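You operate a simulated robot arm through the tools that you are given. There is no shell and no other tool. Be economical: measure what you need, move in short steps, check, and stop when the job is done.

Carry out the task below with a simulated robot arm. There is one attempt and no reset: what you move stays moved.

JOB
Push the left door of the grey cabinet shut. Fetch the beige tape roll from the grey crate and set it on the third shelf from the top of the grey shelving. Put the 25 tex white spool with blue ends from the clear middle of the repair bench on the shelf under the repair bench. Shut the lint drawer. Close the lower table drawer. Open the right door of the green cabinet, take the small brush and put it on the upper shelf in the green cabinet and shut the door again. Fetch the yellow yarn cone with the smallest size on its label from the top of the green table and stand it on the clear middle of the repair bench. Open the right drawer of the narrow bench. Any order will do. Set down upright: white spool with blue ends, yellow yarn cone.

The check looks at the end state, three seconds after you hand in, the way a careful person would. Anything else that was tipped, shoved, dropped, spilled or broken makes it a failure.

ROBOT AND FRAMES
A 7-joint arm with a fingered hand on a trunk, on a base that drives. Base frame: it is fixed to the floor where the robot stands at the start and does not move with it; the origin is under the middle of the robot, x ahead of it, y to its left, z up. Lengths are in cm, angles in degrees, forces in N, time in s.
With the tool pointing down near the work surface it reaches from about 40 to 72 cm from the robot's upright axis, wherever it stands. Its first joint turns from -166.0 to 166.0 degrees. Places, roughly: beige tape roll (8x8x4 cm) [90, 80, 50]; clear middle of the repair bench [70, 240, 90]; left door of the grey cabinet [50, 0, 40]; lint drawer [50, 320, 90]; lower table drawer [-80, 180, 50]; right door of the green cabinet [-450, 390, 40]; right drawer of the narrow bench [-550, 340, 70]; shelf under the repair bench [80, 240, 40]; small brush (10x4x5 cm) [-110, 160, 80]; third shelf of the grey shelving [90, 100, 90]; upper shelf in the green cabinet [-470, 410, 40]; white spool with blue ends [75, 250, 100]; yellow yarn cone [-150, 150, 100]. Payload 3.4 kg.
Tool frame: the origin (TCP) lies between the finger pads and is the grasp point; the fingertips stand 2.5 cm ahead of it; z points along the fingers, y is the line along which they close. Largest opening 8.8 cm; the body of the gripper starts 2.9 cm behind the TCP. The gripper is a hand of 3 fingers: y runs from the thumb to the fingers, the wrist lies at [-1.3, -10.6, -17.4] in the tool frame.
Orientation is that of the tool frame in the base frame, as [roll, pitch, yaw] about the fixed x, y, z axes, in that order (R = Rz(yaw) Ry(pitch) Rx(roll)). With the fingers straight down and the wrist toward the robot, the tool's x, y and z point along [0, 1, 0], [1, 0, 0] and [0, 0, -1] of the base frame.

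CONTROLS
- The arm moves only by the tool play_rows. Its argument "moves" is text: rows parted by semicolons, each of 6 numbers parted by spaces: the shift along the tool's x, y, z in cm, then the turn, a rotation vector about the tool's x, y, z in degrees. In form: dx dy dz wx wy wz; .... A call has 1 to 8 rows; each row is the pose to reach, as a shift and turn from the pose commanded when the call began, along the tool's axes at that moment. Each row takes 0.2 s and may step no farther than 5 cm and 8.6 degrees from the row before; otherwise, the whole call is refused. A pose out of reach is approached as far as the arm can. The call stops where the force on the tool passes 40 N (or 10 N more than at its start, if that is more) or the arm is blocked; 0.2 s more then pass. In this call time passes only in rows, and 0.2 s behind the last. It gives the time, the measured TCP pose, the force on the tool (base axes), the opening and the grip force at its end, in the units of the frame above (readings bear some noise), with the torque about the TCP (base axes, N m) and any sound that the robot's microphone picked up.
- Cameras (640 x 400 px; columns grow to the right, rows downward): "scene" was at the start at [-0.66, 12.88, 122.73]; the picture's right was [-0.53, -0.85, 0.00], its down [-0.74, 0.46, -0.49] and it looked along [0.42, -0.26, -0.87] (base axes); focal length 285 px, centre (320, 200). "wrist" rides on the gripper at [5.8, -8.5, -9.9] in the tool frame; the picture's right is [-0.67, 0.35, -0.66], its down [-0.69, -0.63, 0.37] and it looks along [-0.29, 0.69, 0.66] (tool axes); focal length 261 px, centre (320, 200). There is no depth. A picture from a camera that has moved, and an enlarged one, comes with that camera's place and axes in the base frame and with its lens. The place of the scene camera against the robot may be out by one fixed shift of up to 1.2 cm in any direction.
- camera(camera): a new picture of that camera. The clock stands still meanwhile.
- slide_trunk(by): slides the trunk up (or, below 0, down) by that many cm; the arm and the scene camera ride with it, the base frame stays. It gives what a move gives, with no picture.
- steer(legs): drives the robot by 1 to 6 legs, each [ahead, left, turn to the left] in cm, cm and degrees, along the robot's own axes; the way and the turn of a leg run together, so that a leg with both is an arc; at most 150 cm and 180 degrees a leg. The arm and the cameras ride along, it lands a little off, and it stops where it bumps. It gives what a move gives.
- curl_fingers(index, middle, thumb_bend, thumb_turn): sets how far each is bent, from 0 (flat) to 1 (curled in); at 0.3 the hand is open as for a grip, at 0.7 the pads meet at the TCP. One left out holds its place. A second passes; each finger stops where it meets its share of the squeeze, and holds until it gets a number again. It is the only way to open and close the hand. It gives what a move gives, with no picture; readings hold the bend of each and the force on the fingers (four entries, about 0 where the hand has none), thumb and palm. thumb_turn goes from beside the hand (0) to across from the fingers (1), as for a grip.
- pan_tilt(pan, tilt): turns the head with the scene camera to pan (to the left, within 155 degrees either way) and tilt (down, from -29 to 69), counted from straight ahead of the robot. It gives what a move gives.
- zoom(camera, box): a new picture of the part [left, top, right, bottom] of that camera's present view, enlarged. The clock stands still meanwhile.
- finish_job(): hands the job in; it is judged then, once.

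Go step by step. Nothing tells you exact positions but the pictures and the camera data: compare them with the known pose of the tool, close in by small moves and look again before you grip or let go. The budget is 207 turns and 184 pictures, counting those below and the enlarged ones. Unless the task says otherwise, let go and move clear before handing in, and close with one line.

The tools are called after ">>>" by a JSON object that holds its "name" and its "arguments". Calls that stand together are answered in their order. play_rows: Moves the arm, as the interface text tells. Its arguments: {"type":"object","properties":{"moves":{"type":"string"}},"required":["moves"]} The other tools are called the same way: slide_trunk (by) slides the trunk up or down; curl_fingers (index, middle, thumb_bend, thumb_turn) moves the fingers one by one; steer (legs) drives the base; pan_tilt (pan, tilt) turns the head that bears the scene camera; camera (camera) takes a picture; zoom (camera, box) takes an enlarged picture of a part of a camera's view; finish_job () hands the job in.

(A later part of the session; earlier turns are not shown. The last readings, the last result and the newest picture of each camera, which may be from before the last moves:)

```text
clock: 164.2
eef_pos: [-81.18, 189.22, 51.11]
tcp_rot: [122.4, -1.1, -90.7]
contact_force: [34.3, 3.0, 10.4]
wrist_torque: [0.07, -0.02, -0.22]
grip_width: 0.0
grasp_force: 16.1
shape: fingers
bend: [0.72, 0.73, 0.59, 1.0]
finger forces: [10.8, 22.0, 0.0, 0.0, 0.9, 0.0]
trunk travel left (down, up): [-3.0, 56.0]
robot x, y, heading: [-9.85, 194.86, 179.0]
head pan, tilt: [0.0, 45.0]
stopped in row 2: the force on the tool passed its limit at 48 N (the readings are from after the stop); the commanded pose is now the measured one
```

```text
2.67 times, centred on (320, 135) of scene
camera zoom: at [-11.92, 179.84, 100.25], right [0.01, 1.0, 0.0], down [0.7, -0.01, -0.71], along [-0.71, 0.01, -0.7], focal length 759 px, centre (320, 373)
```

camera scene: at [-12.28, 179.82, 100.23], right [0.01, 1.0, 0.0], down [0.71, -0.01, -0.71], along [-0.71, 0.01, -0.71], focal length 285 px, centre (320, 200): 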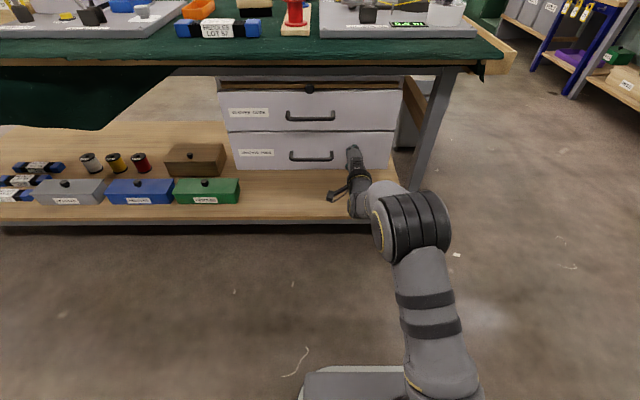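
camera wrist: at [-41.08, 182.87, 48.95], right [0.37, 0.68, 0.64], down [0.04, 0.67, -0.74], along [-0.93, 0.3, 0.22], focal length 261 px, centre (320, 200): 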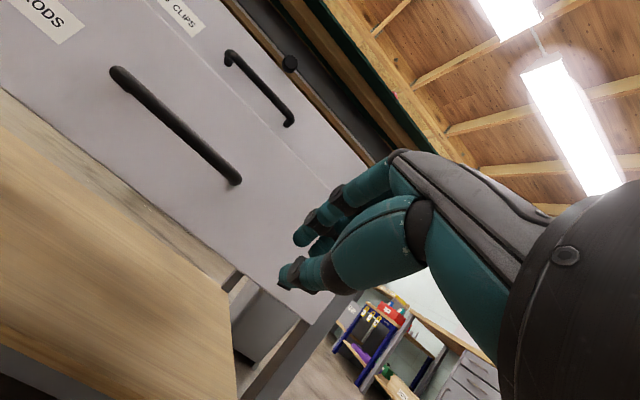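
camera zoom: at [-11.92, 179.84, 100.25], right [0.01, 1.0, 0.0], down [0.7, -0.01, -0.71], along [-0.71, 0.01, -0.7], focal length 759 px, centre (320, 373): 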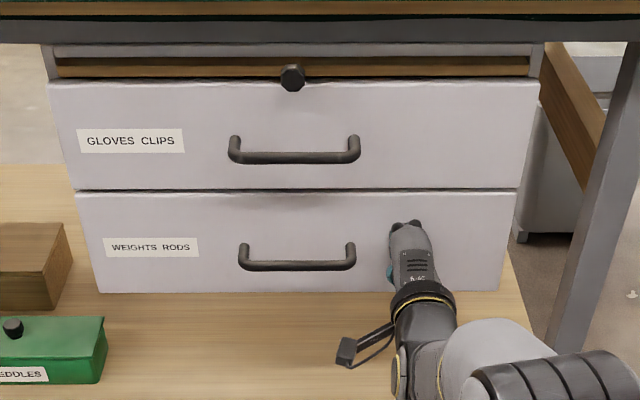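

The lower drawer is shut. I back off, raise the trunk, and read the cone labels on the table.

>>> {"name": "steer", "arguments": {"legs": [[-16, 0, 0]]}}

>>> {"name": "slide_trunk", "arguments": {"by": 40}}

>>> {"name": "pan_tilt", "arguments": {"pan": -3, "tilt": 30}}

>>> {"name": "camera", "arguments": {"camera": "scene"}}

>>> {"name": "zoom", "arguments": {"camera": "scene", "box": [200, 80, 360, 180]}}

```text
clock: 165.6
eef_pos: [-65.38, 188.94, 50.72]
tcp_rot: [122.8, -1.1, -90.6]
contact_force: [0.3, -0.7, 0.3]
wrist_torque: [0.02, 0.01, 0.01]
grip_width: 0.9
grasp_force: 0.0
shape: fingers
bend: [0.7, 0.7, 0.6, 1.0]
finger forces: [0.0, 0.1, 0.1, 0.0, 0.0, 0.0]
trunk travel left (down, up): [-3.0, 56.0]
robot x, y, heading: [6.68, 194.85, 179.0]
head pan, tilt: [0.0, 45.0]
```

```text
clock: 169.4
eef_pos: [-65.36, 188.93, 90.7]
tcp_rot: [122.8, -1.1, -90.6]
contact_force: [0.3, -0.7, 0.0]
wrist_torque: [0.01, -0.01, -0.03]
grip_width: 0.91
grasp_force: 0.0
shape: fingers
bend: [0.7, 0.7, 0.6, 1.0]
finger forces: [0.1, 0.1, 0.1, 0.0, 0.1, 0.0]
trunk travel left (down, up): [-43.0, 16.0]
robot x, y, heading: [6.45, 194.63, 179.2]
head pan, tilt: [0.0, 45.0]
```

```text
clock: 170.2
eef_pos: [-65.32, 188.9, 90.8]
tcp_rot: [122.9, -1.2, -90.5]
contact_force: [0.6, -0.7, -0.3]
wrist_torque: [0.02, -0.03, -0.01]
grip_width: 0.93
grasp_force: 0.0
shape: fingers
bend: [0.7, 0.7, 0.6, 1.0]
finger forces: [0.0, 0.0, 0.0, 0.0, 0.0, 0.0]
trunk travel left (down, up): [-43.0, 16.0]
robot x, y, heading: [6.33, 195.09, 179.2]
head pan, tilt: [-3.0, 30.0]
```

```text
91 pictures are left
camera scene: at [2.89, 180.07, 142.48], right [0.07, 1.0, 0.0], down [0.5, -0.03, -0.87], along [-0.86, 0.06, -0.5], focal length 285 px, centre (320, 200)
```

scene: 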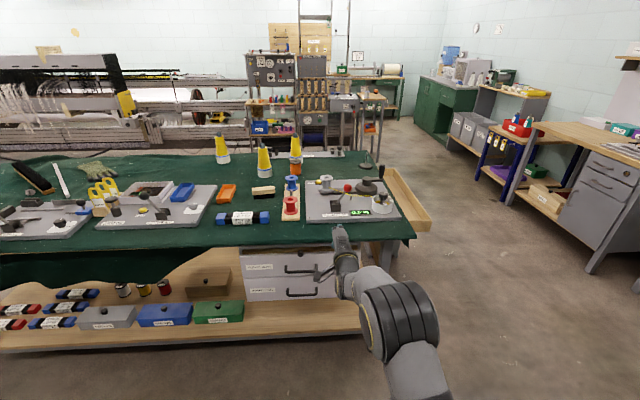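

```text
4.00 times, centred on (280, 130) of scene
camera zoom: at [2.89, 180.07, 142.48], right [0.07, 1.0, 0.0], down [0.5, -0.03, -0.87], along [-0.86, 0.06, -0.5], focal length 1139 px, centre (480, 480)
```

zoom: 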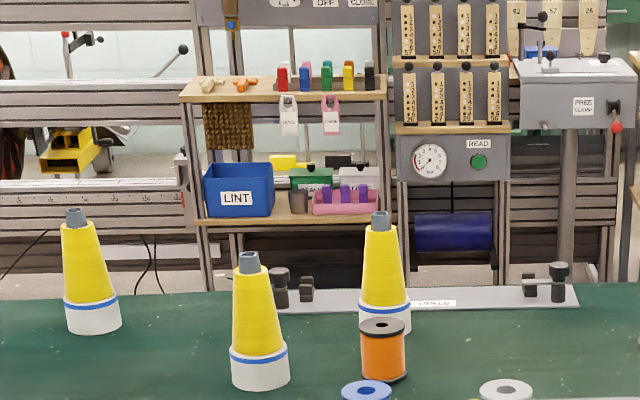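

Labels are not readable from here. I drive around the right end of the table to see the cones from the other sides.

>>> {"name": "steer", "arguments": {"legs": [[0, -85, 0], [140, 0, 0]]}}

>>> {"name": "pan_tilt", "arguments": {"pan": 85, "tilt": 28}}

>>> {"name": "camera", "arguments": {"camera": "scene"}}

>>> {"name": "zoom", "arguments": {"camera": "scene", "box": [240, 120, 400, 220]}}

```text
clock: 181.3
eef_pos: [-203.3, 277.19, 90.82]
tcp_rot: [122.8, -1.1, -91.0]
contact_force: [-0.3, -0.9, -0.3]
wrist_torque: [0.0, 0.02, 0.0]
grip_width: 0.91
grasp_force: 0.1
shape: fingers
bend: [0.7, 0.7, 0.6, 1.0]
finger forces: [0.1, 0.0, 0.0, 0.1, 0.0, 0.1]
trunk travel left (down, up): [-43.0, 16.0]
robot x, y, heading: [-131.22, 282.82, 178.8]
head pan, tilt: [-3.0, 30.0]
```

```text
clock: 182.9
eef_pos: [-203.3, 277.38, 90.88]
tcp_rot: [122.8, -1.2, -90.8]
contact_force: [0.2, 0.4, -0.3]
wrist_torque: [-0.02, 0.02, -0.02]
grip_width: 0.89
grasp_force: 0.0
shape: fingers
bend: [0.7, 0.7, 0.6, 1.0]
finger forces: [0.0, 0.0, 0.2, 0.1, 0.1, 0.0]
trunk travel left (down, up): [-43.0, 16.0]
robot x, y, heading: [-131.75, 282.6, 178.8]
head pan, tilt: [85.0, 28.0]
```

```text
89 pictures are left
camera scene: at [-127.04, 258.34, 142.81], right [-0.99, 0.11, 0.0], down [0.05, 0.47, -0.88], along [-0.09, -0.88, -0.47], focal length 285 px, centre (320, 200)
```

scene: 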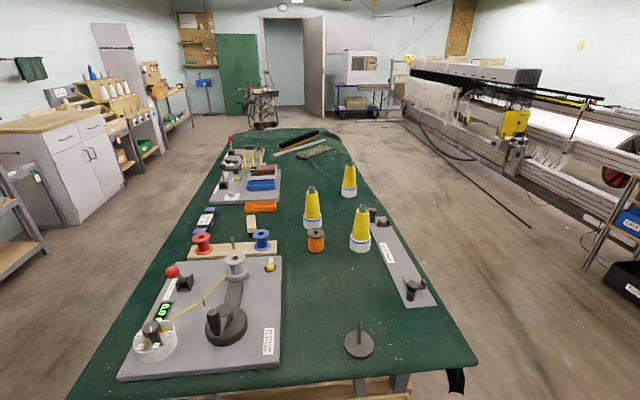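

```text
4.00 times, centred on (320, 170) of scene
camera zoom: at [-127.04, 258.34, 142.81], right [-0.99, 0.11, 0.0], down [0.05, 0.47, -0.88], along [-0.09, -0.88, -0.47], focal length 1139 px, centre (320, 320)
```

zoom: 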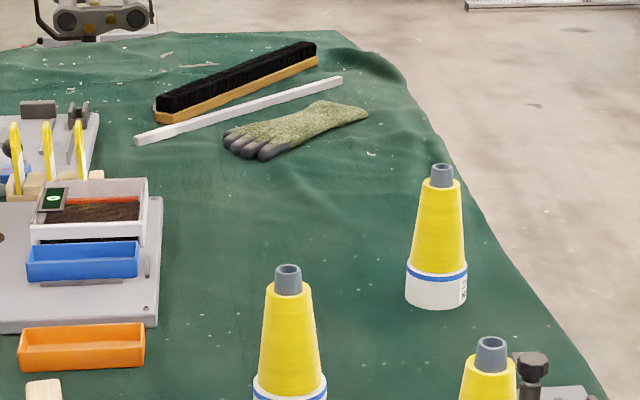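

The labels face the back side of the table. I retract the hand, turn clockwise, and drive round behind the table.

>>> {"name": "play_rows", "arguments": {"moves": "0 -2.1 -3.3 7 0 0; 0 -4.4 -6.6 14 0 0; 0 -6.5 -10 21 0 0; 0 -6.5 -10 28 0 0; 0 -6.5 -10 35 0 0; 0 -6.5 -10 42 0 0"}}

>>> {"name": "steer", "arguments": {"legs": [[0, 0, -179], [-118, 0, 0], [0, -124, 0]]}}

>>> {"name": "pan_tilt", "arguments": {"pan": 0, "tilt": 35}}

>>> {"name": "camera", "arguments": {"camera": "scene"}}

```text
clock: 184.3
eef_pos: [-191.31, 277.08, 90.79]
tcp_rot: [164.9, -1.3, -90.9]
contact_force: [-0.7, 0.2, -0.4]
wrist_torque: [0.0, 0.0, 0.02]
grip_width: 0.87
grasp_force: 0.0
shape: fingers
bend: [0.7, 0.7, 0.6, 1.0]
finger forces: [0.1, 0.0, 0.0, 0.0, 0.0, 0.0]
trunk travel left (down, up): [-43.0, 16.0]
robot x, y, heading: [-131.53, 282.99, 179.0]
head pan, tilt: [85.0, 28.0]
```

```text
clock: 203.4
eef_pos: [-189.5, 166.47, 90.78]
tcp_rot: [164.7, -1.1, 90.3]
contact_force: [0.3, -0.7, -0.6]
wrist_torque: [0.02, 0.02, 0.02]
grip_width: 0.92
grasp_force: 0.0
shape: fingers
bend: [0.7, 0.7, 0.6, 1.0]
finger forces: [0.0, 0.0, 0.1, 0.0, 0.0, 0.0]
trunk travel left (down, up): [-43.0, 16.0]
robot x, y, heading: [-249.19, 159.5, 0.1]
head pan, tilt: [85.0, 28.0]
```

```text
clock: 205.0
eef_pos: [-189.55, 166.46, 90.71]
tcp_rot: [164.7, -1.0, 90.3]
contact_force: [0.1, 0.2, 0.4]
wrist_torque: [0.01, 0.03, -0.03]
grip_width: 0.9
grasp_force: 0.0
shape: fingers
bend: [0.7, 0.7, 0.6, 1.0]
finger forces: [0.1, 0.0, 0.0, 0.1, 0.0, 0.1]
trunk travel left (down, up): [-43.0, 16.0]
robot x, y, heading: [-249.13, 159.91, 0.0]
head pan, tilt: [0.0, 35.0]
```

```text
87 pictures are left
camera scene: at [-246.79, 175.89, 141.71], right [0.0, -1.0, 0.0], down [-0.57, 0.0, -0.82], along [0.82, 0.0, -0.57], focal length 285 px, centre (320, 200)
```

scene: 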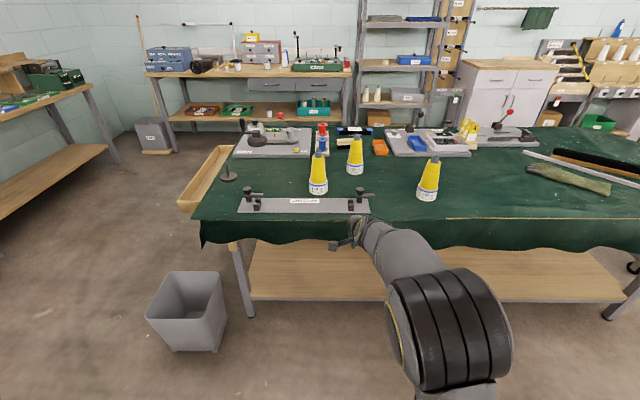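

>>> {"name": "zoom", "arguments": {"camera": "scene", "box": [300, 140, 380, 200]}}

>>> {"name": "zoom", "arguments": {"camera": "scene", "box": [400, 150, 460, 210]}}

```text
6.67 times, centred on (340, 170) of scene
camera zoom: at [-246.79, 175.89, 141.71], right [0.0, -1.0, 0.0], down [-0.57, 0.0, -0.82], along [0.82, 0.0, -0.57], focal length 1898 px, centre (187, 400)
```

zoom: 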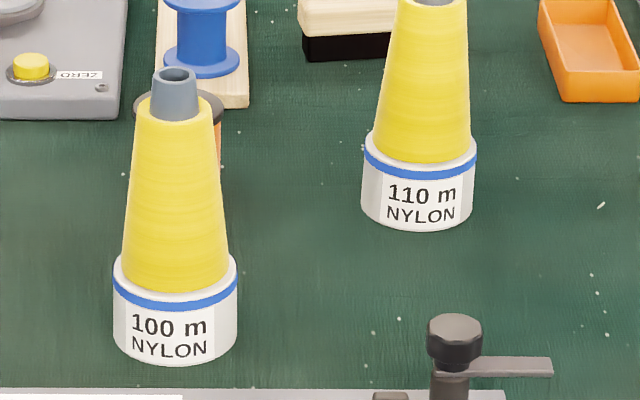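

```text
6.67 times, centred on (430, 180) of scene
camera zoom: at [-246.79, 175.89, 141.71], right [0.0, -1.0, 0.0], down [-0.57, 0.0, -0.82], along [0.82, 0.0, -0.57], focal length 1898 px, centre (-413, 333)
```

zoom: 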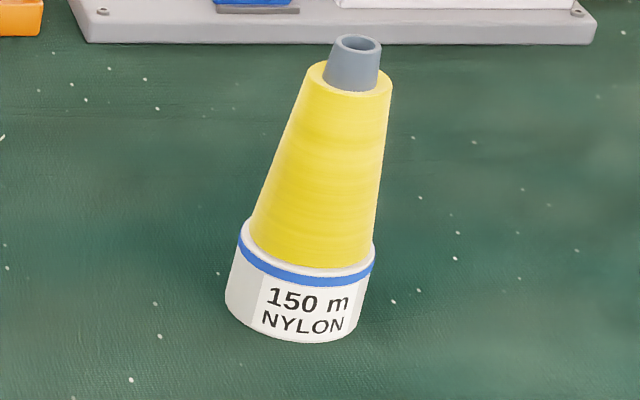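

The smallest is the 100 m cone, standing at about (−150, 176.5), top near z 96. I open the hand, raise the trunk, straighten the tilt and drive above it.

>>> {"name": "slide_trunk", "arguments": {"by": 15}}

>>> {"name": "curl_fingers", "arguments": {"index": 0.3, "middle": 0.3, "thumb_bend": 0.3}}

>>> {"name": "play_rows", "arguments": {"moves": "0 0 0 5 0 0; 0 0 0 10 0 0"}}

>>> {"name": "steer", "arguments": {"legs": [[0, 10, 0], [32, 0, 0]]}}

>>> {"name": "camera", "arguments": {"camera": "wrist"}}

>>> {"name": "camera", "arguments": {"camera": "scene"}}

```text
clock: 206.8
eef_pos: [-189.66, 166.46, 105.68]
tcp_rot: [164.9, -1.1, 90.4]
contact_force: [-0.4, 0.6, -0.5]
wrist_torque: [0.0, 0.01, -0.03]
grip_width: 0.93
grasp_force: 0.0
shape: fingers
bend: [0.7, 0.7, 0.6, 1.0]
finger forces: [0.0, 0.0, 0.0, 0.0, 0.0, 0.1]
trunk travel left (down, up): [-58.0, 1.0]
robot x, y, heading: [-249.37, 159.42, 0.0]
head pan, tilt: [0.0, 35.0]
```

```text
clock: 207.8
eef_pos: [-189.49, 166.48, 105.71]
tcp_rot: [164.7, -1.1, 90.3]
contact_force: [0.2, -0.1, -1.0]
wrist_torque: [0.02, -0.02, 0.02]
grip_width: 8.42
grasp_force: 0.0
shape: fingers
bend: [0.3, 0.3, 0.3, 0.98]
finger forces: [0.1, 0.1, 0.0, 0.0, 0.1, 0.1]
trunk travel left (down, up): [-58.0, 1.0]
robot x, y, heading: [-249.2, 159.45, 0.5]
head pan, tilt: [0.0, 35.0]
```

```text
clock: 208.4
eef_pos: [-189.48, 166.46, 105.75]
tcp_rot: [174.8, -1.1, 90.3]
contact_force: [-0.4, -0.7, -0.2]
wrist_torque: [0.0, 0.02, 0.02]
grip_width: 8.45
grasp_force: 0.1
shape: fingers
bend: [0.3, 0.3, 0.3, 0.98]
finger forces: [0.0, 0.1, 0.0, 0.1, 0.1, 0.0]
trunk travel left (down, up): [-58.0, 1.0]
robot x, y, heading: [-249.02, 159.53, 0.2]
head pan, tilt: [0.0, 35.0]
```

```text
clock: 211.3
eef_pos: [-157.38, 176.47, 105.54]
tcp_rot: [174.8, -1.2, 90.3]
contact_force: [0.4, -0.4, 0.5]
wrist_torque: [-0.01, -0.02, 0.0]
grip_width: 8.43
grasp_force: 0.1
shape: fingers
bend: [0.3, 0.3, 0.3, 0.98]
finger forces: [0.1, 0.0, 0.1, 0.1, 0.0, 0.1]
trunk travel left (down, up): [-58.0, 1.0]
robot x, y, heading: [-216.93, 169.56, 0.2]
head pan, tilt: [0.0, 35.0]
```

```text
84 pictures are left
camera wrist: at [-166.76, 181.97, 114.89], right [0.29, -0.68, 0.67], down [-0.59, -0.68, -0.44], along [0.75, -0.27, -0.6], focal length 261 px, centre (320, 200)
```

wrist: 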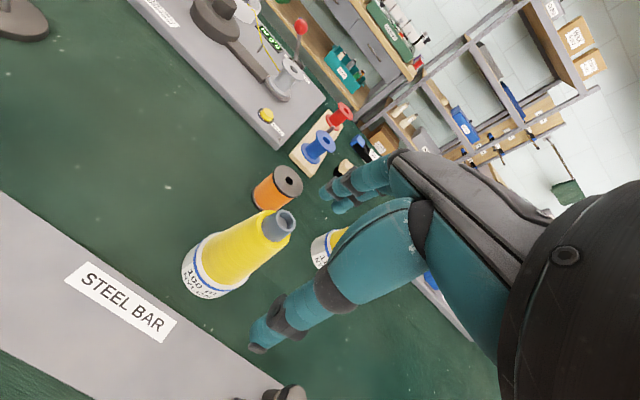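

```text
83 pictures are left
camera scene: at [-214.58, 185.94, 156.71], right [0.0, -1.0, 0.0], down [-0.57, 0.0, -0.82], along [0.82, 0.0, -0.57], focal length 285 px, centre (320, 200)
```

scene: 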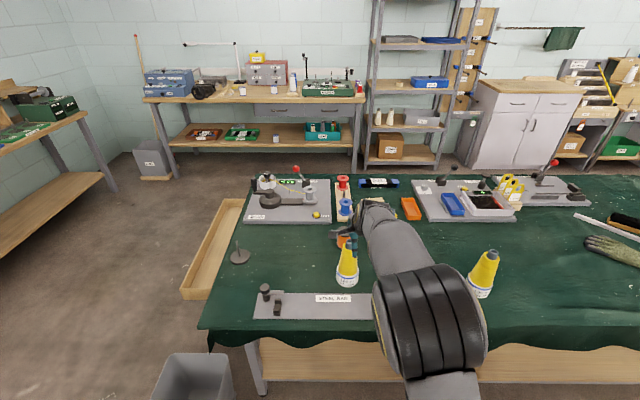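

Cone top is at about (−149.5, 176.2). I move above it and check.

>>> {"name": "play_rows", "arguments": {"moves": "0 3.98 0.36 0 0 0; -0.1 7.77 0.7 0 0 0; -0.1 7.6 3 0 0 0"}}

>>> {"name": "camera", "arguments": {"camera": "wrist"}}

>>> {"name": "zoom", "arguments": {"camera": "scene", "box": [300, 180, 420, 300]}}

```text
clock: 212.1
eef_pos: [-149.52, 176.52, 103.45]
tcp_rot: [174.6, -1.2, 90.2]
contact_force: [-0.5, -0.6, 0.4]
wrist_torque: [-0.01, 0.0, 0.02]
grip_width: 8.45
grasp_force: 0.0
shape: fingers
bend: [0.3, 0.3, 0.3, 0.98]
finger forces: [0.0, 0.0, 0.0, 0.1, 0.1, 0.0]
trunk travel left (down, up): [-58.0, 1.0]
robot x, y, heading: [-217.26, 169.62, -0.1]
head pan, tilt: [0.0, 35.0]
```

```text
82 pictures are left
camera wrist: at [-158.97, 181.93, 112.59], right [0.29, -0.68, 0.67], down [-0.59, -0.68, -0.44], along [0.75, -0.27, -0.6], focal length 261 px, centre (320, 200)
```

wrist: 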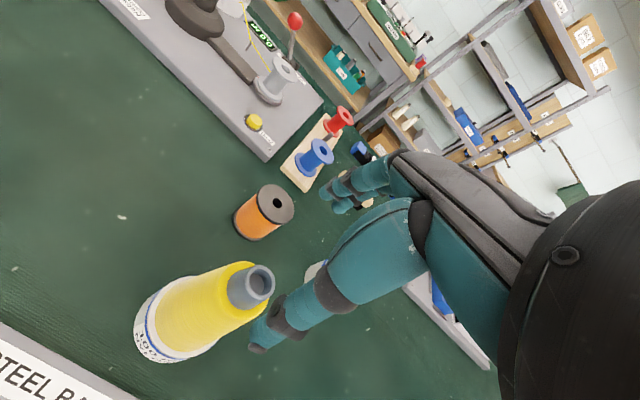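

```text
3.33 times, centred on (360, 240) of scene
camera zoom: at [-214.66, 185.94, 156.71], right [0.0, -1.0, 0.0], down [-0.57, 0.0, -0.82], along [0.82, 0.0, -0.57], focal length 949 px, centre (187, 67)
```

zoom: 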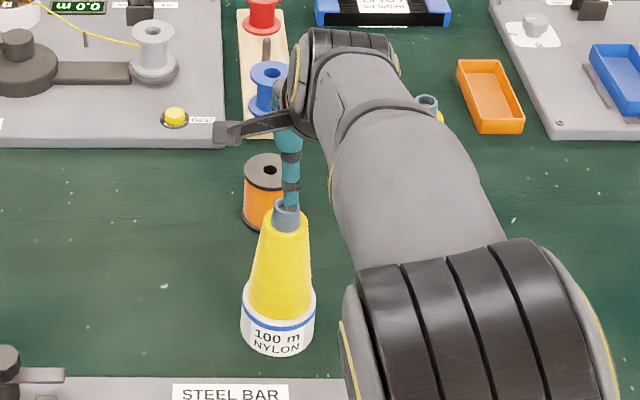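

Aligned within half a centimetre. I lower and close on the top of the cone.

>>> {"name": "play_rows", "arguments": {"moves": "-0.4 -0.3 3.5 0 0 0; -0.5 -0.6 6.5 0 0 0; -0.5 -0.85 9.2 0 0 0"}}

>>> {"name": "zoom", "arguments": {"camera": "scene", "box": [300, 180, 420, 300]}}

>>> {"name": "camera", "arguments": {"camera": "wrist"}}

```text
clock: 212.9
eef_pos: [-149.7, 176.11, 94.21]
tcp_rot: [174.7, -1.2, 90.3]
contact_force: [0.6, 1.0, -0.4]
wrist_torque: [0.0, 0.03, -0.01]
grip_width: 8.45
grasp_force: 0.1
shape: fingers
bend: [0.3, 0.3, 0.3, 0.98]
finger forces: [0.0, 0.0, 0.0, 0.0, 0.1, 0.1]
trunk travel left (down, up): [-58.0, 1.0]
robot x, y, heading: [-216.97, 169.93, -0.2]
head pan, tilt: [0.0, 35.0]
```

```text
3.33 times, centred on (360, 240) of scene
camera zoom: at [-214.64, 185.94, 156.71], right [0.0, -1.0, 0.0], down [-0.57, 0.0, -0.82], along [0.82, 0.0, -0.57], focal length 949 px, centre (187, 67)
```

zoom: 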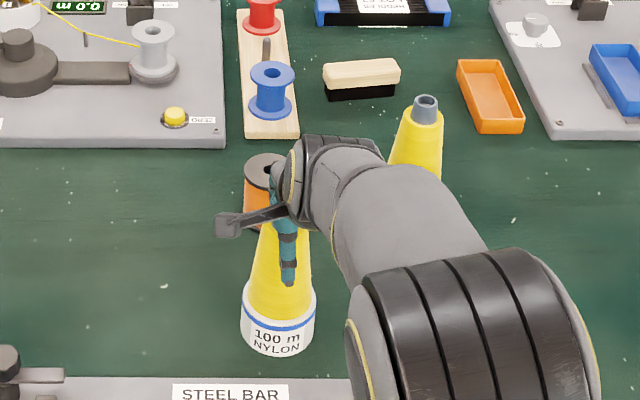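

```text
79 pictures are left
camera wrist: at [-159.04, 181.65, 103.34], right [0.29, -0.68, 0.67], down [-0.59, -0.68, -0.44], along [0.75, -0.27, -0.6], focal length 261 px, centre (320, 200)
```

wrist: 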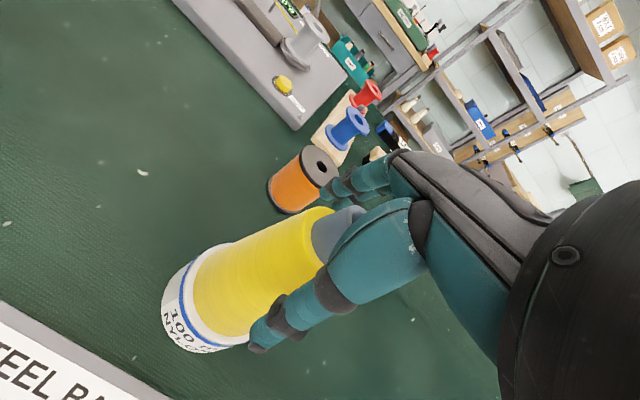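

The cone's top sits between thumb and fingers. I close.

>>> {"name": "curl_fingers", "arguments": {"index": 0.65, "middle": 0.65, "thumb_bend": 0.6}}

>>> {"name": "slide_trunk", "arguments": {"by": 1}}

>>> {"name": "play_rows", "arguments": {"moves": "0 0.1 -1.5 0 0 0; 0 0.25 -3 0 0 0"}}

>>> {"name": "camera", "arguments": {"camera": "wrist"}}

```text
clock: 213.9
eef_pos: [-149.59, 176.14, 94.27]
tcp_rot: [174.8, -1.2, 90.3]
contact_force: [-0.1, -0.4, 0.0]
wrist_torque: [0.03, -0.19, -0.01]
grip_width: 4.65
grasp_force: 13.7
shape: fingers
bend: [0.53, 0.56, 0.46, 1.0]
finger forces: [7.3, 7.3, 0.0, 0.0, 13.1, 0.1]
trunk travel left (down, up): [-58.0, 1.0]
robot x, y, heading: [-216.79, 169.59, -0.0]
head pan, tilt: [0.0, 35.0]
```

```text
clock: 214.5
eef_pos: [-149.58, 176.13, 95.2]
tcp_rot: [174.8, -1.1, 90.3]
contact_force: [-1.0, 0.3, -2.3]
wrist_torque: [-0.01, 0.01, -0.01]
grip_width: 4.62
grasp_force: 13.4
shape: fingers
bend: [0.54, 0.56, 0.46, 1.0]
finger forces: [7.0, 6.6, 0.0, 0.0, 13.6, 0.0]
trunk travel left (down, up): [-59.0, 0.0]
robot x, y, heading: [-217.06, 169.51, -0.0]
head pan, tilt: [0.0, 35.0]
```

```text
clock: 215.1
eef_pos: [-149.64, 176.08, 98.22]
tcp_rot: [174.7, -1.1, 90.1]
contact_force: [0.6, -0.3, -2.7]
wrist_torque: [0.04, -0.03, 0.02]
grip_width: 4.63
grasp_force: 13.7
shape: fingers
bend: [0.54, 0.56, 0.46, 1.0]
finger forces: [6.9, 6.6, 0.1, 0.0, 13.6, 0.0]
trunk travel left (down, up): [-59.0, 0.0]
robot x, y, heading: [-217.3, 170.02, 0.0]
head pan, tilt: [0.0, 35.0]
```

```text
78 pictures are left
camera wrist: at [-159.04, 181.56, 107.39], right [0.29, -0.68, 0.67], down [-0.59, -0.68, -0.44], along [0.75, -0.27, -0.6], focal length 261 px, centre (320, 200)
```

wrist: 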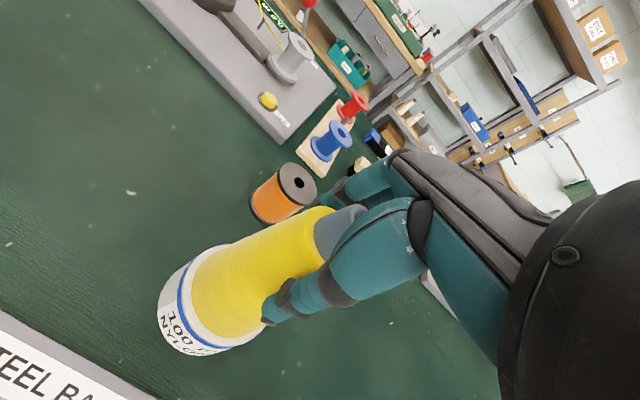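

The cone is held firmly (2.5 N). I lift a bit more and drive round the table end back to the repair bench.

>>> {"name": "play_rows", "arguments": {"moves": "0 0.3 -3 0 0 0; 0 0.55 -6 0 0 0"}}

>>> {"name": "steer", "arguments": {"legs": [[-45, 0, 0], [0, 130, 0], [150, 0, 0], [70, 0, 0], [0, -63, 0]]}}

>>> {"name": "pan_tilt", "arguments": {"pan": 0, "tilt": 45}}

>>> {"name": "camera", "arguments": {"camera": "scene"}}

```text
clock: 215.7
eef_pos: [-149.68, 175.92, 104.26]
tcp_rot: [174.8, -1.1, 90.2]
contact_force: [1.1, 0.7, -2.9]
wrist_torque: [-0.04, 0.01, 0.0]
grip_width: 4.66
grasp_force: 14.0
shape: fingers
bend: [0.54, 0.56, 0.46, 1.0]
finger forces: [6.9, 6.6, 0.0, 0.0, 13.5, 0.0]
trunk travel left (down, up): [-59.0, 0.0]
robot x, y, heading: [-217.22, 169.97, -0.2]
head pan, tilt: [0.0, 35.0]
```

```text
clock: 238.2
eef_pos: [27.16, 240.75, 104.2]
tcp_rot: [174.8, -1.2, 89.9]
contact_force: [-0.5, 0.4, -1.9]
wrist_torque: [0.0, -0.01, -0.03]
grip_width: 4.63
grasp_force: 13.7
shape: fingers
bend: [0.54, 0.57, 0.46, 1.0]
finger forces: [6.8, 6.6, 0.0, 0.0, 13.6, 0.1]
trunk travel left (down, up): [-59.0, 0.0]
robot x, y, heading: [-40.38, 234.51, -0.1]
head pan, tilt: [0.0, 35.0]
```

```text
clock: 238.9
eef_pos: [27.15, 240.86, 104.29]
tcp_rot: [174.8, -1.1, 90.0]
contact_force: [0.1, 0.6, -2.4]
wrist_torque: [0.03, -0.01, -0.01]
grip_width: 4.62
grasp_force: 13.7
shape: fingers
bend: [0.54, 0.57, 0.46, 1.0]
finger forces: [6.9, 6.6, 0.0, 0.1, 13.5, 0.0]
trunk travel left (down, up): [-59.0, 0.0]
robot x, y, heading: [-40.36, 234.52, 0.0]
head pan, tilt: [0.0, 45.0]
```

```text
77 pictures are left
camera scene: at [-38.4, 251.14, 156.23], right [0.0, -1.0, 0.0], down [-0.71, 0.0, -0.71], along [0.71, 0.0, -0.71], focal length 285 px, centre (320, 200)
```

scene: 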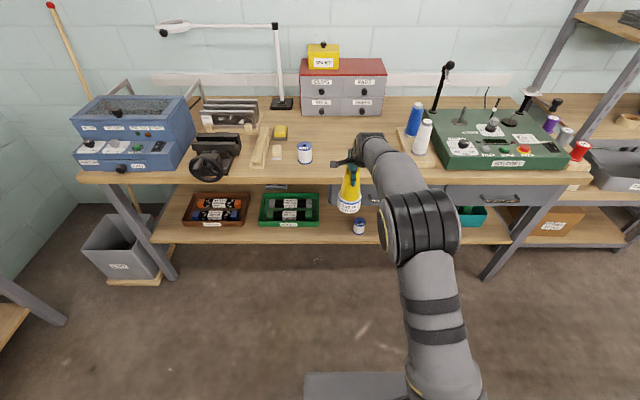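

Cone hangs upright in front of the bench. I drive ahead to bring it over the clear middle.

>>> {"name": "steer", "arguments": {"legs": [[0, 2, 0], [44, 0, 0]]}}

>>> {"name": "camera", "arguments": {"camera": "scene"}}

>>> {"name": "camera", "arguments": {"camera": "wrist"}}

```text
clock: 241.9
eef_pos: [70.8, 242.76, 104.24]
tcp_rot: [174.9, -1.1, 90.1]
contact_force: [-0.5, -0.1, -2.6]
wrist_torque: [0.0, -0.02, 0.02]
grip_width: 4.63
grasp_force: 14.0
shape: fingers
bend: [0.54, 0.57, 0.46, 1.0]
finger forces: [7.1, 6.6, 0.1, 0.0, 13.5, 0.0]
trunk travel left (down, up): [-59.0, 0.0]
robot x, y, heading: [3.44, 236.39, -0.1]
head pan, tilt: [0.0, 45.0]
```

```text
76 pictures are left
camera scene: at [5.24, 253.02, 156.23], right [0.0, -1.0, 0.0], down [-0.71, 0.0, -0.71], along [0.71, 0.0, -0.71], focal length 285 px, centre (320, 200)
```

scene: 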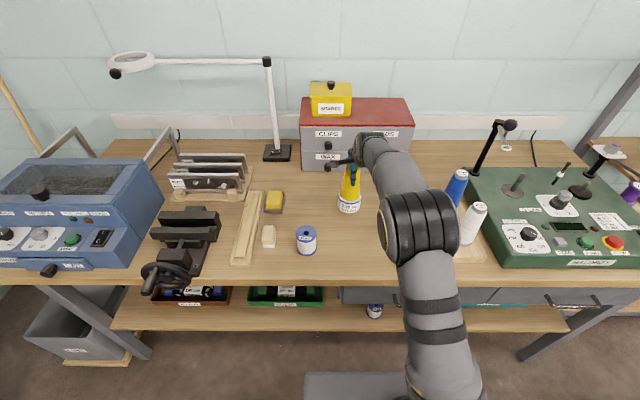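

```text
75 pictures are left
camera wrist: at [61.45, 248.32, 113.42], right [0.29, -0.68, 0.67], down [-0.59, -0.68, -0.43], along [0.75, -0.27, -0.6], focal length 261 px, centre (320, 200)
```

wrist: 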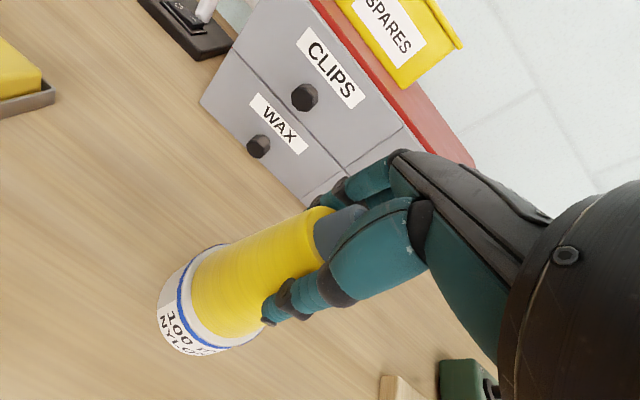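

Over clear bench. I lower until contact.

>>> {"name": "play_rows", "arguments": {"moves": "0 -0.09 1 0 0 0; 0 -0.2 2.2 0 0 0; 0 -0.24 2.7 0 0 0"}}

>>> {"name": "play_rows", "arguments": {"moves": "0 -0.04 0.4 0 0 0; 0 -0.06 0.7 0 0 0"}}

```text
clock: 242.7
eef_pos: [70.81, 242.98, 101.45]
tcp_rot: [174.8, -1.1, 90.0]
contact_force: [-0.6, 0.0, -2.5]
wrist_torque: [-0.01, -0.03, 0.02]
grip_width: 4.65
grasp_force: 13.7
shape: fingers
bend: [0.54, 0.57, 0.46, 1.0]
finger forces: [7.0, 6.6, 0.1, 0.0, 13.5, 0.0]
trunk travel left (down, up): [-59.0, 0.0]
robot x, y, heading: [3.36, 236.71, -0.1]
head pan, tilt: [0.0, 45.0]
```

```text
clock: 243.3
eef_pos: [70.83, 242.93, 100.76]
tcp_rot: [174.9, -1.2, 90.2]
contact_force: [0.6, -0.5, -2.4]
wrist_torque: [0.04, -0.04, 0.02]
grip_width: 4.64
grasp_force: 13.7
shape: fingers
bend: [0.54, 0.57, 0.46, 1.0]
finger forces: [7.0, 6.5, 0.0, 0.0, 13.6, 0.0]
trunk travel left (down, up): [-59.0, 0.0]
robot x, y, heading: [3.13, 236.7, 0.1]
head pan, tilt: [0.0, 45.0]
```

>>> {"name": "play_rows", "arguments": {"moves": "0 -0.04 0.4 0 0 0; 0 -0.06 0.7 0 0 0"}}

>>> {"name": "play_rows", "arguments": {"moves": "0 -0.03 0.3 0 0 0"}}

>>> {"name": "zoom", "arguments": {"camera": "scene", "box": [290, 140, 410, 230]}}

```text
clock: 243.9
eef_pos: [70.76, 242.97, 100.21]
tcp_rot: [174.7, -1.2, 90.1]
contact_force: [-1.2, 0.1, 2.4]
wrist_torque: [-0.03, -0.02, -0.04]
grip_width: 4.64
grasp_force: 14.4
shape: fingers
bend: [0.54, 0.57, 0.46, 1.0]
finger forces: [6.9, 6.5, 0.1, 0.0, 14.4, 0.1]
trunk travel left (down, up): [-59.0, 0.0]
robot x, y, heading: [3.1, 236.24, 0.0]
head pan, tilt: [0.0, 45.0]
```

```text
clock: 244.3
eef_pos: [70.74, 242.88, 99.98]
tcp_rot: [174.5, -1.1, 90.1]
contact_force: [-2.4, 2.0, 12.4]
wrist_torque: [0.02, 0.04, 0.01]
grip_width: 4.63
grasp_force: 14.7
shape: fingers
bend: [0.55, 0.57, 0.46, 1.0]
finger forces: [6.9, 6.5, 0.1, 0.0, 16.4, 0.0]
trunk travel left (down, up): [-59.0, 0.0]
robot x, y, heading: [3.36, 236.88, -0.1]
head pan, tilt: [0.0, 45.0]
```

```text
4.44 times, centred on (350, 185) of scene
camera zoom: at [4.93, 253.04, 156.25], right [0.0, -1.0, 0.0], down [-0.71, 0.0, -0.71], along [0.71, 0.0, -0.71], focal length 1266 px, centre (187, 267)
```

zoom: 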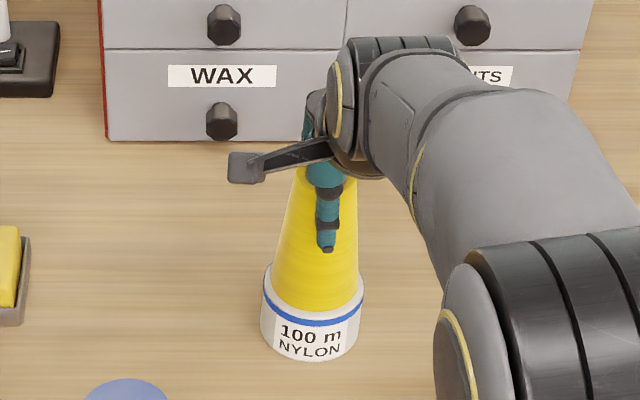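

It stands on the bench. I open and rise.

>>> {"name": "curl_fingers", "arguments": {"index": 0.3, "middle": 0.3, "thumb_bend": 0.3}}

>>> {"name": "play_rows", "arguments": {"moves": "0 0.2 -2.5 0 0 0; 0 0.5 -6 0 0 0; 0 0.85 -10 0 0 0"}}

>>> {"name": "steer", "arguments": {"legs": [[-40, 0, 0]]}}

>>> {"name": "camera", "arguments": {"camera": "scene"}}

```text
clock: 245.3
eef_pos: [70.75, 242.95, 99.78]
tcp_rot: [174.7, -1.1, 90.1]
contact_force: [0.5, -0.1, 0.3]
wrist_torque: [0.01, 0.0, -0.05]
grip_width: 8.39
grasp_force: 0.1
shape: fingers
bend: [0.3, 0.3, 0.3, 0.98]
finger forces: [0.0, 0.0, 0.0, 0.0, 0.1, 0.0]
trunk travel left (down, up): [-59.0, 0.0]
robot x, y, heading: [3.26, 236.23, -0.0]
head pan, tilt: [0.0, 45.0]
```

```text
clock: 246.1
eef_pos: [70.85, 242.6, 109.99]
tcp_rot: [174.8, -1.2, 90.1]
contact_force: [0.0, 0.2, 1.3]
wrist_torque: [-0.02, 0.0, 0.03]
grip_width: 8.41
grasp_force: 0.0
shape: fingers
bend: [0.3, 0.3, 0.3, 0.98]
finger forces: [0.0, 0.0, 0.0, 0.0, 0.1, 0.0]
trunk travel left (down, up): [-59.0, 0.0]
robot x, y, heading: [3.23, 236.93, -0.4]
head pan, tilt: [0.0, 45.0]
```

```text
clock: 248.6
eef_pos: [31.06, 242.58, 109.95]
tcp_rot: [174.8, -1.1, 89.8]
contact_force: [0.2, -0.4, -0.2]
wrist_torque: [0.01, 0.03, -0.02]
grip_width: 8.41
grasp_force: 0.0
shape: fingers
bend: [0.3, 0.3, 0.3, 0.98]
finger forces: [0.0, 0.1, 0.0, 0.0, 0.1, 0.0]
trunk travel left (down, up): [-59.0, 0.0]
robot x, y, heading: [-36.49, 237.14, -0.4]
head pan, tilt: [0.0, 45.0]
```

```text
73 pictures are left
camera scene: at [-34.56, 253.15, 156.23], right [-0.01, -1.0, 0.0], down [-0.71, 0.0, -0.71], along [0.71, 0.0, -0.71], focal length 285 px, centre (320, 200)
```

scene: 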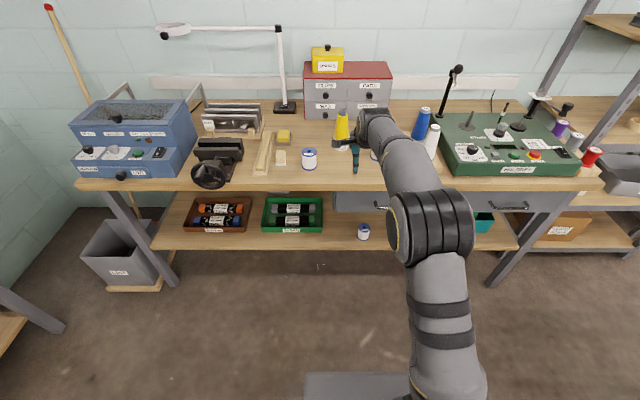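

The cone stands on the bench. Now I turn and drive toward the green cabinet corner, stopping midway to look.

>>> {"name": "steer", "arguments": {"legs": [[0, 0, 180], [0, -63, 0], [150, 0, 0], [80, 0, 0]]}}

>>> {"name": "pan_tilt", "arguments": {"pan": -20, "tilt": 28}}

>>> {"name": "camera", "arguments": {"camera": "scene"}}

```text
clock: 270.4
eef_pos: [-334.56, 296.99, 109.88]
tcp_rot: [174.8, -1.2, -90.4]
contact_force: [-0.9, -0.5, 0.7]
wrist_torque: [0.0, 0.01, 0.01]
grip_width: 8.44
grasp_force: 0.1
shape: fingers
bend: [0.3, 0.3, 0.3, 0.98]
finger forces: [0.1, 0.1, 0.0, 0.0, 0.1, 0.0]
trunk travel left (down, up): [-59.0, 0.0]
robot x, y, heading: [-266.71, 302.23, 179.6]
head pan, tilt: [0.0, 45.0]
```

```text
clock: 271.3
eef_pos: [-334.47, 297.04, 109.8]
tcp_rot: [174.8, -1.2, -90.4]
contact_force: [0.1, 0.0, 0.7]
wrist_torque: [-0.02, 0.03, -0.01]
grip_width: 8.44
grasp_force: 0.0
shape: fingers
bend: [0.3, 0.3, 0.3, 0.98]
finger forces: [0.1, 0.0, 0.0, 0.1, 0.0, 0.1]
trunk travel left (down, up): [-59.0, 0.0]
robot x, y, heading: [-266.93, 302.52, 179.4]
head pan, tilt: [-20.0, 28.0]
```

```text
72 pictures are left
camera scene: at [-269.88, 290.22, 158.8], right [0.35, 0.94, 0.0], down [0.44, -0.17, -0.88], along [-0.83, 0.31, -0.47], focal length 285 px, centre (320, 200)
```

scene: 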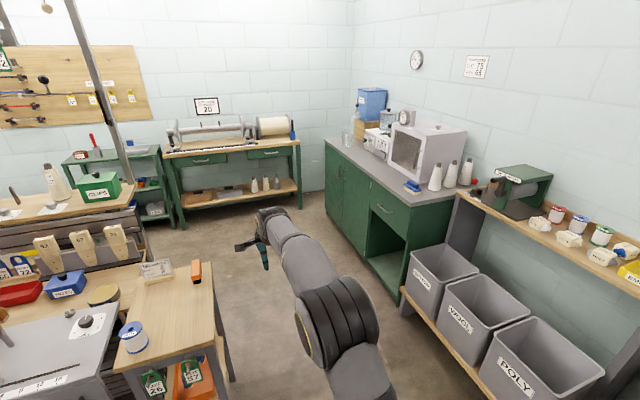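

The green cabinet faces the aisle on the right; the narrow bench with two green drawers is at the far wall. I retract the hand, shift right to clear the small table, and drive up, then turn to face the cabinet.

>>> {"name": "play_rows", "arguments": {"moves": "0 -4.8 1 0 0 0; 0 -9.6 2 0 0 0; 0 -14 3 0 0 0"}}

>>> {"name": "steer", "arguments": {"legs": [[0, -30, 0], [150, 0, 0], [22, 0, 0], [0, 0, -90]]}}

>>> {"name": "pan_tilt", "arguments": {"pan": 0, "tilt": 50}}

>>> {"name": "camera", "arguments": {"camera": "scene"}}

```text
clock: 272.1
eef_pos: [-320.87, 296.84, 105.77]
tcp_rot: [174.7, -1.2, -90.4]
contact_force: [0.5, -0.6, 0.4]
wrist_torque: [0.02, -0.02, -0.02]
grip_width: 8.45
grasp_force: 0.1
shape: fingers
bend: [0.3, 0.3, 0.3, 0.98]
finger forces: [0.0, 0.0, 0.1, 0.0, 0.0, 0.0]
trunk travel left (down, up): [-59.0, 0.0]
robot x, y, heading: [-267.09, 302.23, 179.4]
head pan, tilt: [-20.0, 28.0]
```

```text
clock: 286.3
eef_pos: [-444.77, 389.44, 105.76]
tcp_rot: [174.8, -1.3, 179.2]
contact_force: [0.4, -0.2, -0.1]
wrist_torque: [-0.02, -0.02, -0.02]
grip_width: 8.46
grasp_force: 0.0
shape: fingers
bend: [0.3, 0.3, 0.3, 0.98]
finger forces: [0.0, 0.0, 0.0, 0.1, 0.0, 0.0]
trunk travel left (down, up): [-59.0, 0.0]
robot x, y, heading: [-439.52, 335.29, 89.0]
head pan, tilt: [-20.0, 28.0]
```

```text
clock: 287.1
eef_pos: [-444.72, 389.41, 105.68]
tcp_rot: [174.8, -1.2, 179.2]
contact_force: [0.3, -0.5, 0.4]
wrist_torque: [-0.01, 0.01, 0.01]
grip_width: 8.45
grasp_force: 0.0
shape: fingers
bend: [0.3, 0.3, 0.3, 0.98]
finger forces: [0.0, 0.0, 0.1, 0.0, 0.1, 0.1]
trunk travel left (down, up): [-59.0, 0.0]
robot x, y, heading: [-440.0, 335.41, 89.0]
head pan, tilt: [0.0, 50.0]
```

```text
71 pictures are left
camera scene: at [-455.69, 337.76, 155.54], right [1.0, -0.02, 0.0], down [-0.01, -0.77, -0.64], along [0.01, 0.64, -0.77], focal length 285 px, centre (320, 200)
```

scene: 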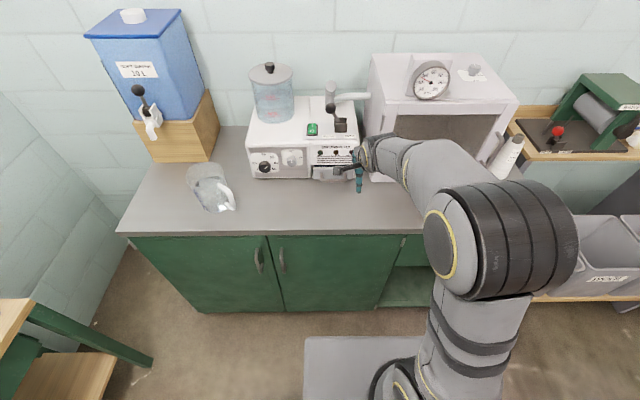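

Handles are vertical bars; the right door's bar is near (−467, 381), z about 63–81, hinge at x≈−429.5. I back off left, lower the trunk, and point the hand forward.

>>> {"name": "steer", "arguments": {"legs": [[-26, 15, 0]]}}

>>> {"name": "slide_trunk", "arguments": {"by": -33}}

>>> {"name": "play_rows", "arguments": {"moves": "0 0.6 0 -8.5 0 0; 0 1.2 0 -17 0 0; 0 1.8 0 -25.5 0 0; 0 2.4 0 -34 0 0; 0 3 0 -42.5 0 0; 0 3.6 0 -51 0 0; 0 4.2 0 -59.5 0 0; 0 4.8 0 -68 0 0"}}

>>> {"name": "play_rows", "arguments": {"moves": "0 0 0 0 0 -8.5; 0 0 0 0 0 -17; 0 0 0 0 0 -25.5; 0 0 0 0 0 -34; 0 0 0 0 0 -42.5; 0 0 0 0 0 -51; 0 0 0 0 0 -59.5; 0 0 0 0 0 -68"}}

>>> {"name": "camera", "arguments": {"camera": "scene"}}

```text
clock: 289.2
eef_pos: [-460.62, 363.89, 105.72]
tcp_rot: [174.7, -1.1, 179.6]
contact_force: [-0.7, 0.1, -0.3]
wrist_torque: [0.01, 0.02, -0.01]
grip_width: 8.45
grasp_force: 0.1
shape: fingers
bend: [0.3, 0.3, 0.3, 0.98]
finger forces: [0.0, 0.0, 0.0, 0.0, 0.0, 0.0]
trunk travel left (down, up): [-59.0, 0.0]
robot x, y, heading: [-454.95, 309.85, 89.2]
head pan, tilt: [0.0, 50.0]
```

```text
clock: 292.4
eef_pos: [-460.55, 363.73, 72.66]
tcp_rot: [174.8, -1.2, 179.6]
contact_force: [0.6, 0.8, 0.1]
wrist_torque: [-0.01, -0.03, -0.01]
grip_width: 8.45
grasp_force: 0.1
shape: fingers
bend: [0.3, 0.3, 0.3, 0.98]
finger forces: [0.1, 0.0, 0.0, 0.0, 0.1, 0.0]
trunk travel left (down, up): [-26.0, 33.0]
robot x, y, heading: [-454.87, 309.5, 89.4]
head pan, tilt: [0.0, 50.0]
```

```text
clock: 294.2
eef_pos: [-460.53, 368.59, 73.1]
tcp_rot: [106.6, -1.1, 179.5]
contact_force: [0.9, -0.3, -0.7]
wrist_torque: [-0.02, 0.0, -0.01]
grip_width: 8.45
grasp_force: 0.1
shape: fingers
bend: [0.3, 0.3, 0.3, 0.98]
finger forces: [0.0, 0.0, 0.0, 0.0, 0.0, 0.0]
trunk travel left (down, up): [-26.0, 33.0]
robot x, y, heading: [-455.19, 310.02, 89.4]
head pan, tilt: [0.0, 50.0]
```

```text
clock: 296.0
eef_pos: [-460.65, 368.55, 73.21]
tcp_rot: [127.5, 61.7, -146.0]
contact_force: [-0.3, -0.3, -0.4]
wrist_torque: [0.02, -0.01, -0.01]
grip_width: 8.46
grasp_force: 0.1
shape: fingers
bend: [0.3, 0.3, 0.3, 0.98]
finger forces: [0.0, 0.0, 0.1, 0.0, 0.0, 0.0]
trunk travel left (down, up): [-26.0, 33.0]
robot x, y, heading: [-454.99, 309.82, 89.4]
head pan, tilt: [0.0, 50.0]
```

```text
70 pictures are left
camera scene: at [-471.16, 312.12, 122.54], right [1.0, -0.01, 0.0], down [-0.01, -0.77, -0.64], along [0.01, 0.64, -0.77], focal length 285 px, centre (320, 200)
```

scene: 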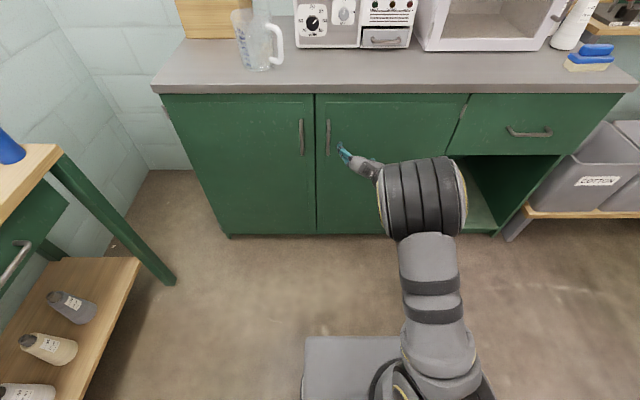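

The rolling posture works. The right door's bar is near (−467.7, 386), z 57–72, 8.7 cm from the left bar. I finish the roll, partly close the fingers and line up in front of the bar.

>>> {"name": "play_rows", "arguments": {"moves": "0 0 0 0 0 -7.5; 0 0 0 0 0 -15; 0 0 0 0 0 -22"}}

>>> {"name": "play_rows", "arguments": {"moves": "2.6 2.3 0.8 0 0 0; 5.2 4.6 1.6 0 0 0; 7.8 7 2.3 0 0 0"}}

>>> {"name": "curl_fingers", "arguments": {"index": 0.45, "middle": 0.45, "thumb_bend": 0.42}}

>>> {"name": "camera", "arguments": {"camera": "wrist"}}

>>> {"name": "zoom", "arguments": {"camera": "scene", "box": [260, 90, 420, 210]}}

```text
clock: 296.8
eef_pos: [-460.63, 368.66, 73.16]
tcp_rot: [176.9, 73.2, -93.4]
contact_force: [-0.6, -0.2, -0.7]
wrist_torque: [0.02, 0.03, 0.01]
grip_width: 8.48
grasp_force: 0.1
shape: fingers
bend: [0.3, 0.3, 0.3, 0.98]
finger forces: [0.0, 0.0, 0.0, 0.0, 0.0, 0.0]
trunk travel left (down, up): [-26.0, 33.0]
robot x, y, heading: [-455.17, 309.69, 89.1]
head pan, tilt: [0.0, 50.0]
```

```text
clock: 297.6
eef_pos: [-467.6, 368.43, 65.06]
tcp_rot: [176.1, 73.3, -94.1]
contact_force: [0.1, 0.1, -0.6]
wrist_torque: [-0.05, 0.0, 0.0]
grip_width: 8.47
grasp_force: 0.1
shape: fingers
bend: [0.3, 0.3, 0.3, 0.98]
finger forces: [0.0, 0.0, 0.0, 0.0, 0.1, 0.0]
trunk travel left (down, up): [-26.0, 33.0]
robot x, y, heading: [-455.09, 309.73, 89.2]
head pan, tilt: [0.0, 50.0]
```

```text
clock: 298.6
eef_pos: [-467.67, 368.37, 65.11]
tcp_rot: [175.7, 73.2, -94.5]
contact_force: [0.2, -0.7, -0.5]
wrist_torque: [-0.02, 0.0, -0.01]
grip_width: 5.61
grasp_force: 0.1
shape: fingers
bend: [0.45, 0.45, 0.42, 0.99]
finger forces: [0.0, 0.0, 0.1, 0.0, 0.1, 0.1]
trunk travel left (down, up): [-26.0, 33.0]
robot x, y, heading: [-455.05, 309.79, 89.1]
head pan, tilt: [0.0, 50.0]
```

```text
69 pictures are left
camera wrist: at [-459.26, 357.15, 62.23], right [-0.34, -0.43, 0.84], down [0.64, 0.54, 0.54], along [-0.69, 0.72, 0.1], focal length 261 px, centre (320, 200)
```

wrist: 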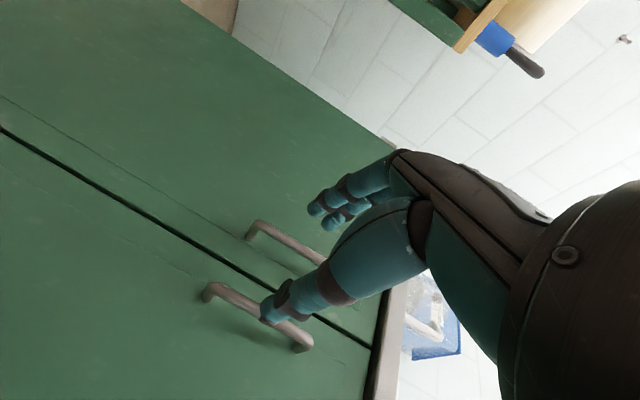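

```text
3.33 times, centred on (340, 150) of scene
camera zoom: at [-471.16, 312.12, 122.54], right [1.0, -0.01, 0.0], down [-0.01, -0.77, -0.64], along [0.01, 0.64, -0.77], focal length 949 px, centre (253, 367)
```

zoom: 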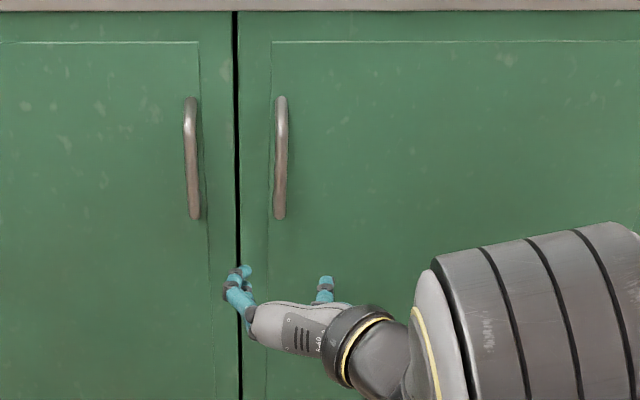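

The bar lies right between thumb and fingers. I advance in steps, watching for contact.

>>> {"name": "play_rows", "arguments": {"moves": "-1.1 0.1 3.6 0 0 0; -2.2 0.2 7.2 0 0 0; -3.3 0.3 10.8 0 0 0; -4.3 0.4 14.4 0 0 0; -4.7 0.4 15.6 0 0 0; -5 0.4 16.6 0 0 0"}}

>>> {"name": "camera", "arguments": {"camera": "wrist"}}

>>> {"name": "zoom", "arguments": {"camera": "scene", "box": [290, 100, 390, 175]}}

```text
clock: 300.0
eef_pos: [-468.69, 384.82, 64.97]
tcp_rot: [175.1, 72.9, -94.2]
contact_force: [-3.5, -29.7, 3.2]
wrist_torque: [0.17, -0.02, 0.37]
grip_width: 5.82
grasp_force: 15.3
shape: fingers
bend: [0.45, 0.43, 0.4, 0.99]
finger forces: [0.0, 23.3, 0.0, 0.1, 6.8, 0.0]
trunk travel left (down, up): [-26.0, 33.0]
robot x, y, heading: [-455.18, 309.55, 89.4]
head pan, tilt: [0.0, 50.0]
stopped in row 6: the force on the tool passed its limit at 64 N (the readings are from after the stop); the commanded pose is now the measured one
```

```text
67 pictures are left
camera wrist: at [-460.22, 373.62, 62.08], right [-0.32, -0.43, 0.84], down [0.64, 0.56, 0.53], along [-0.7, 0.71, 0.1], focal length 261 px, centre (320, 200)
```

wrist: 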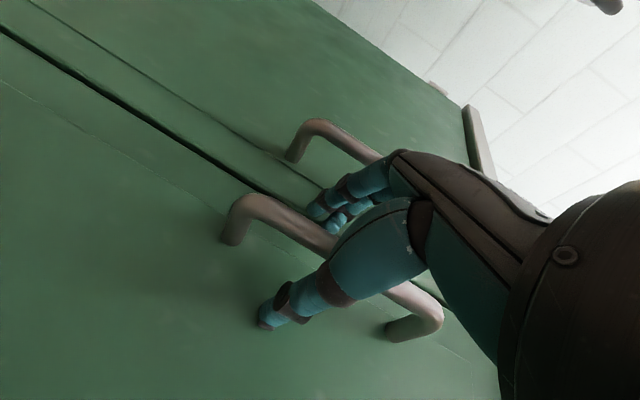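

```text
5.33 times, centred on (340, 138) of scene
camera zoom: at [-471.18, 311.66, 122.55], right [1.0, -0.01, 0.0], down [-0.01, -0.76, -0.64], along [0.01, 0.64, -0.76], focal length 1519 px, centre (213, 533)
```

zoom: 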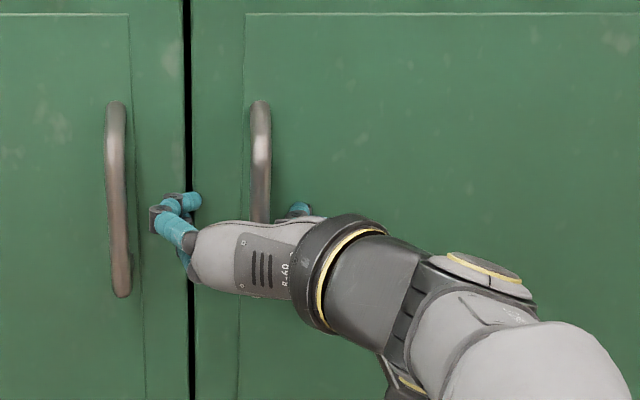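

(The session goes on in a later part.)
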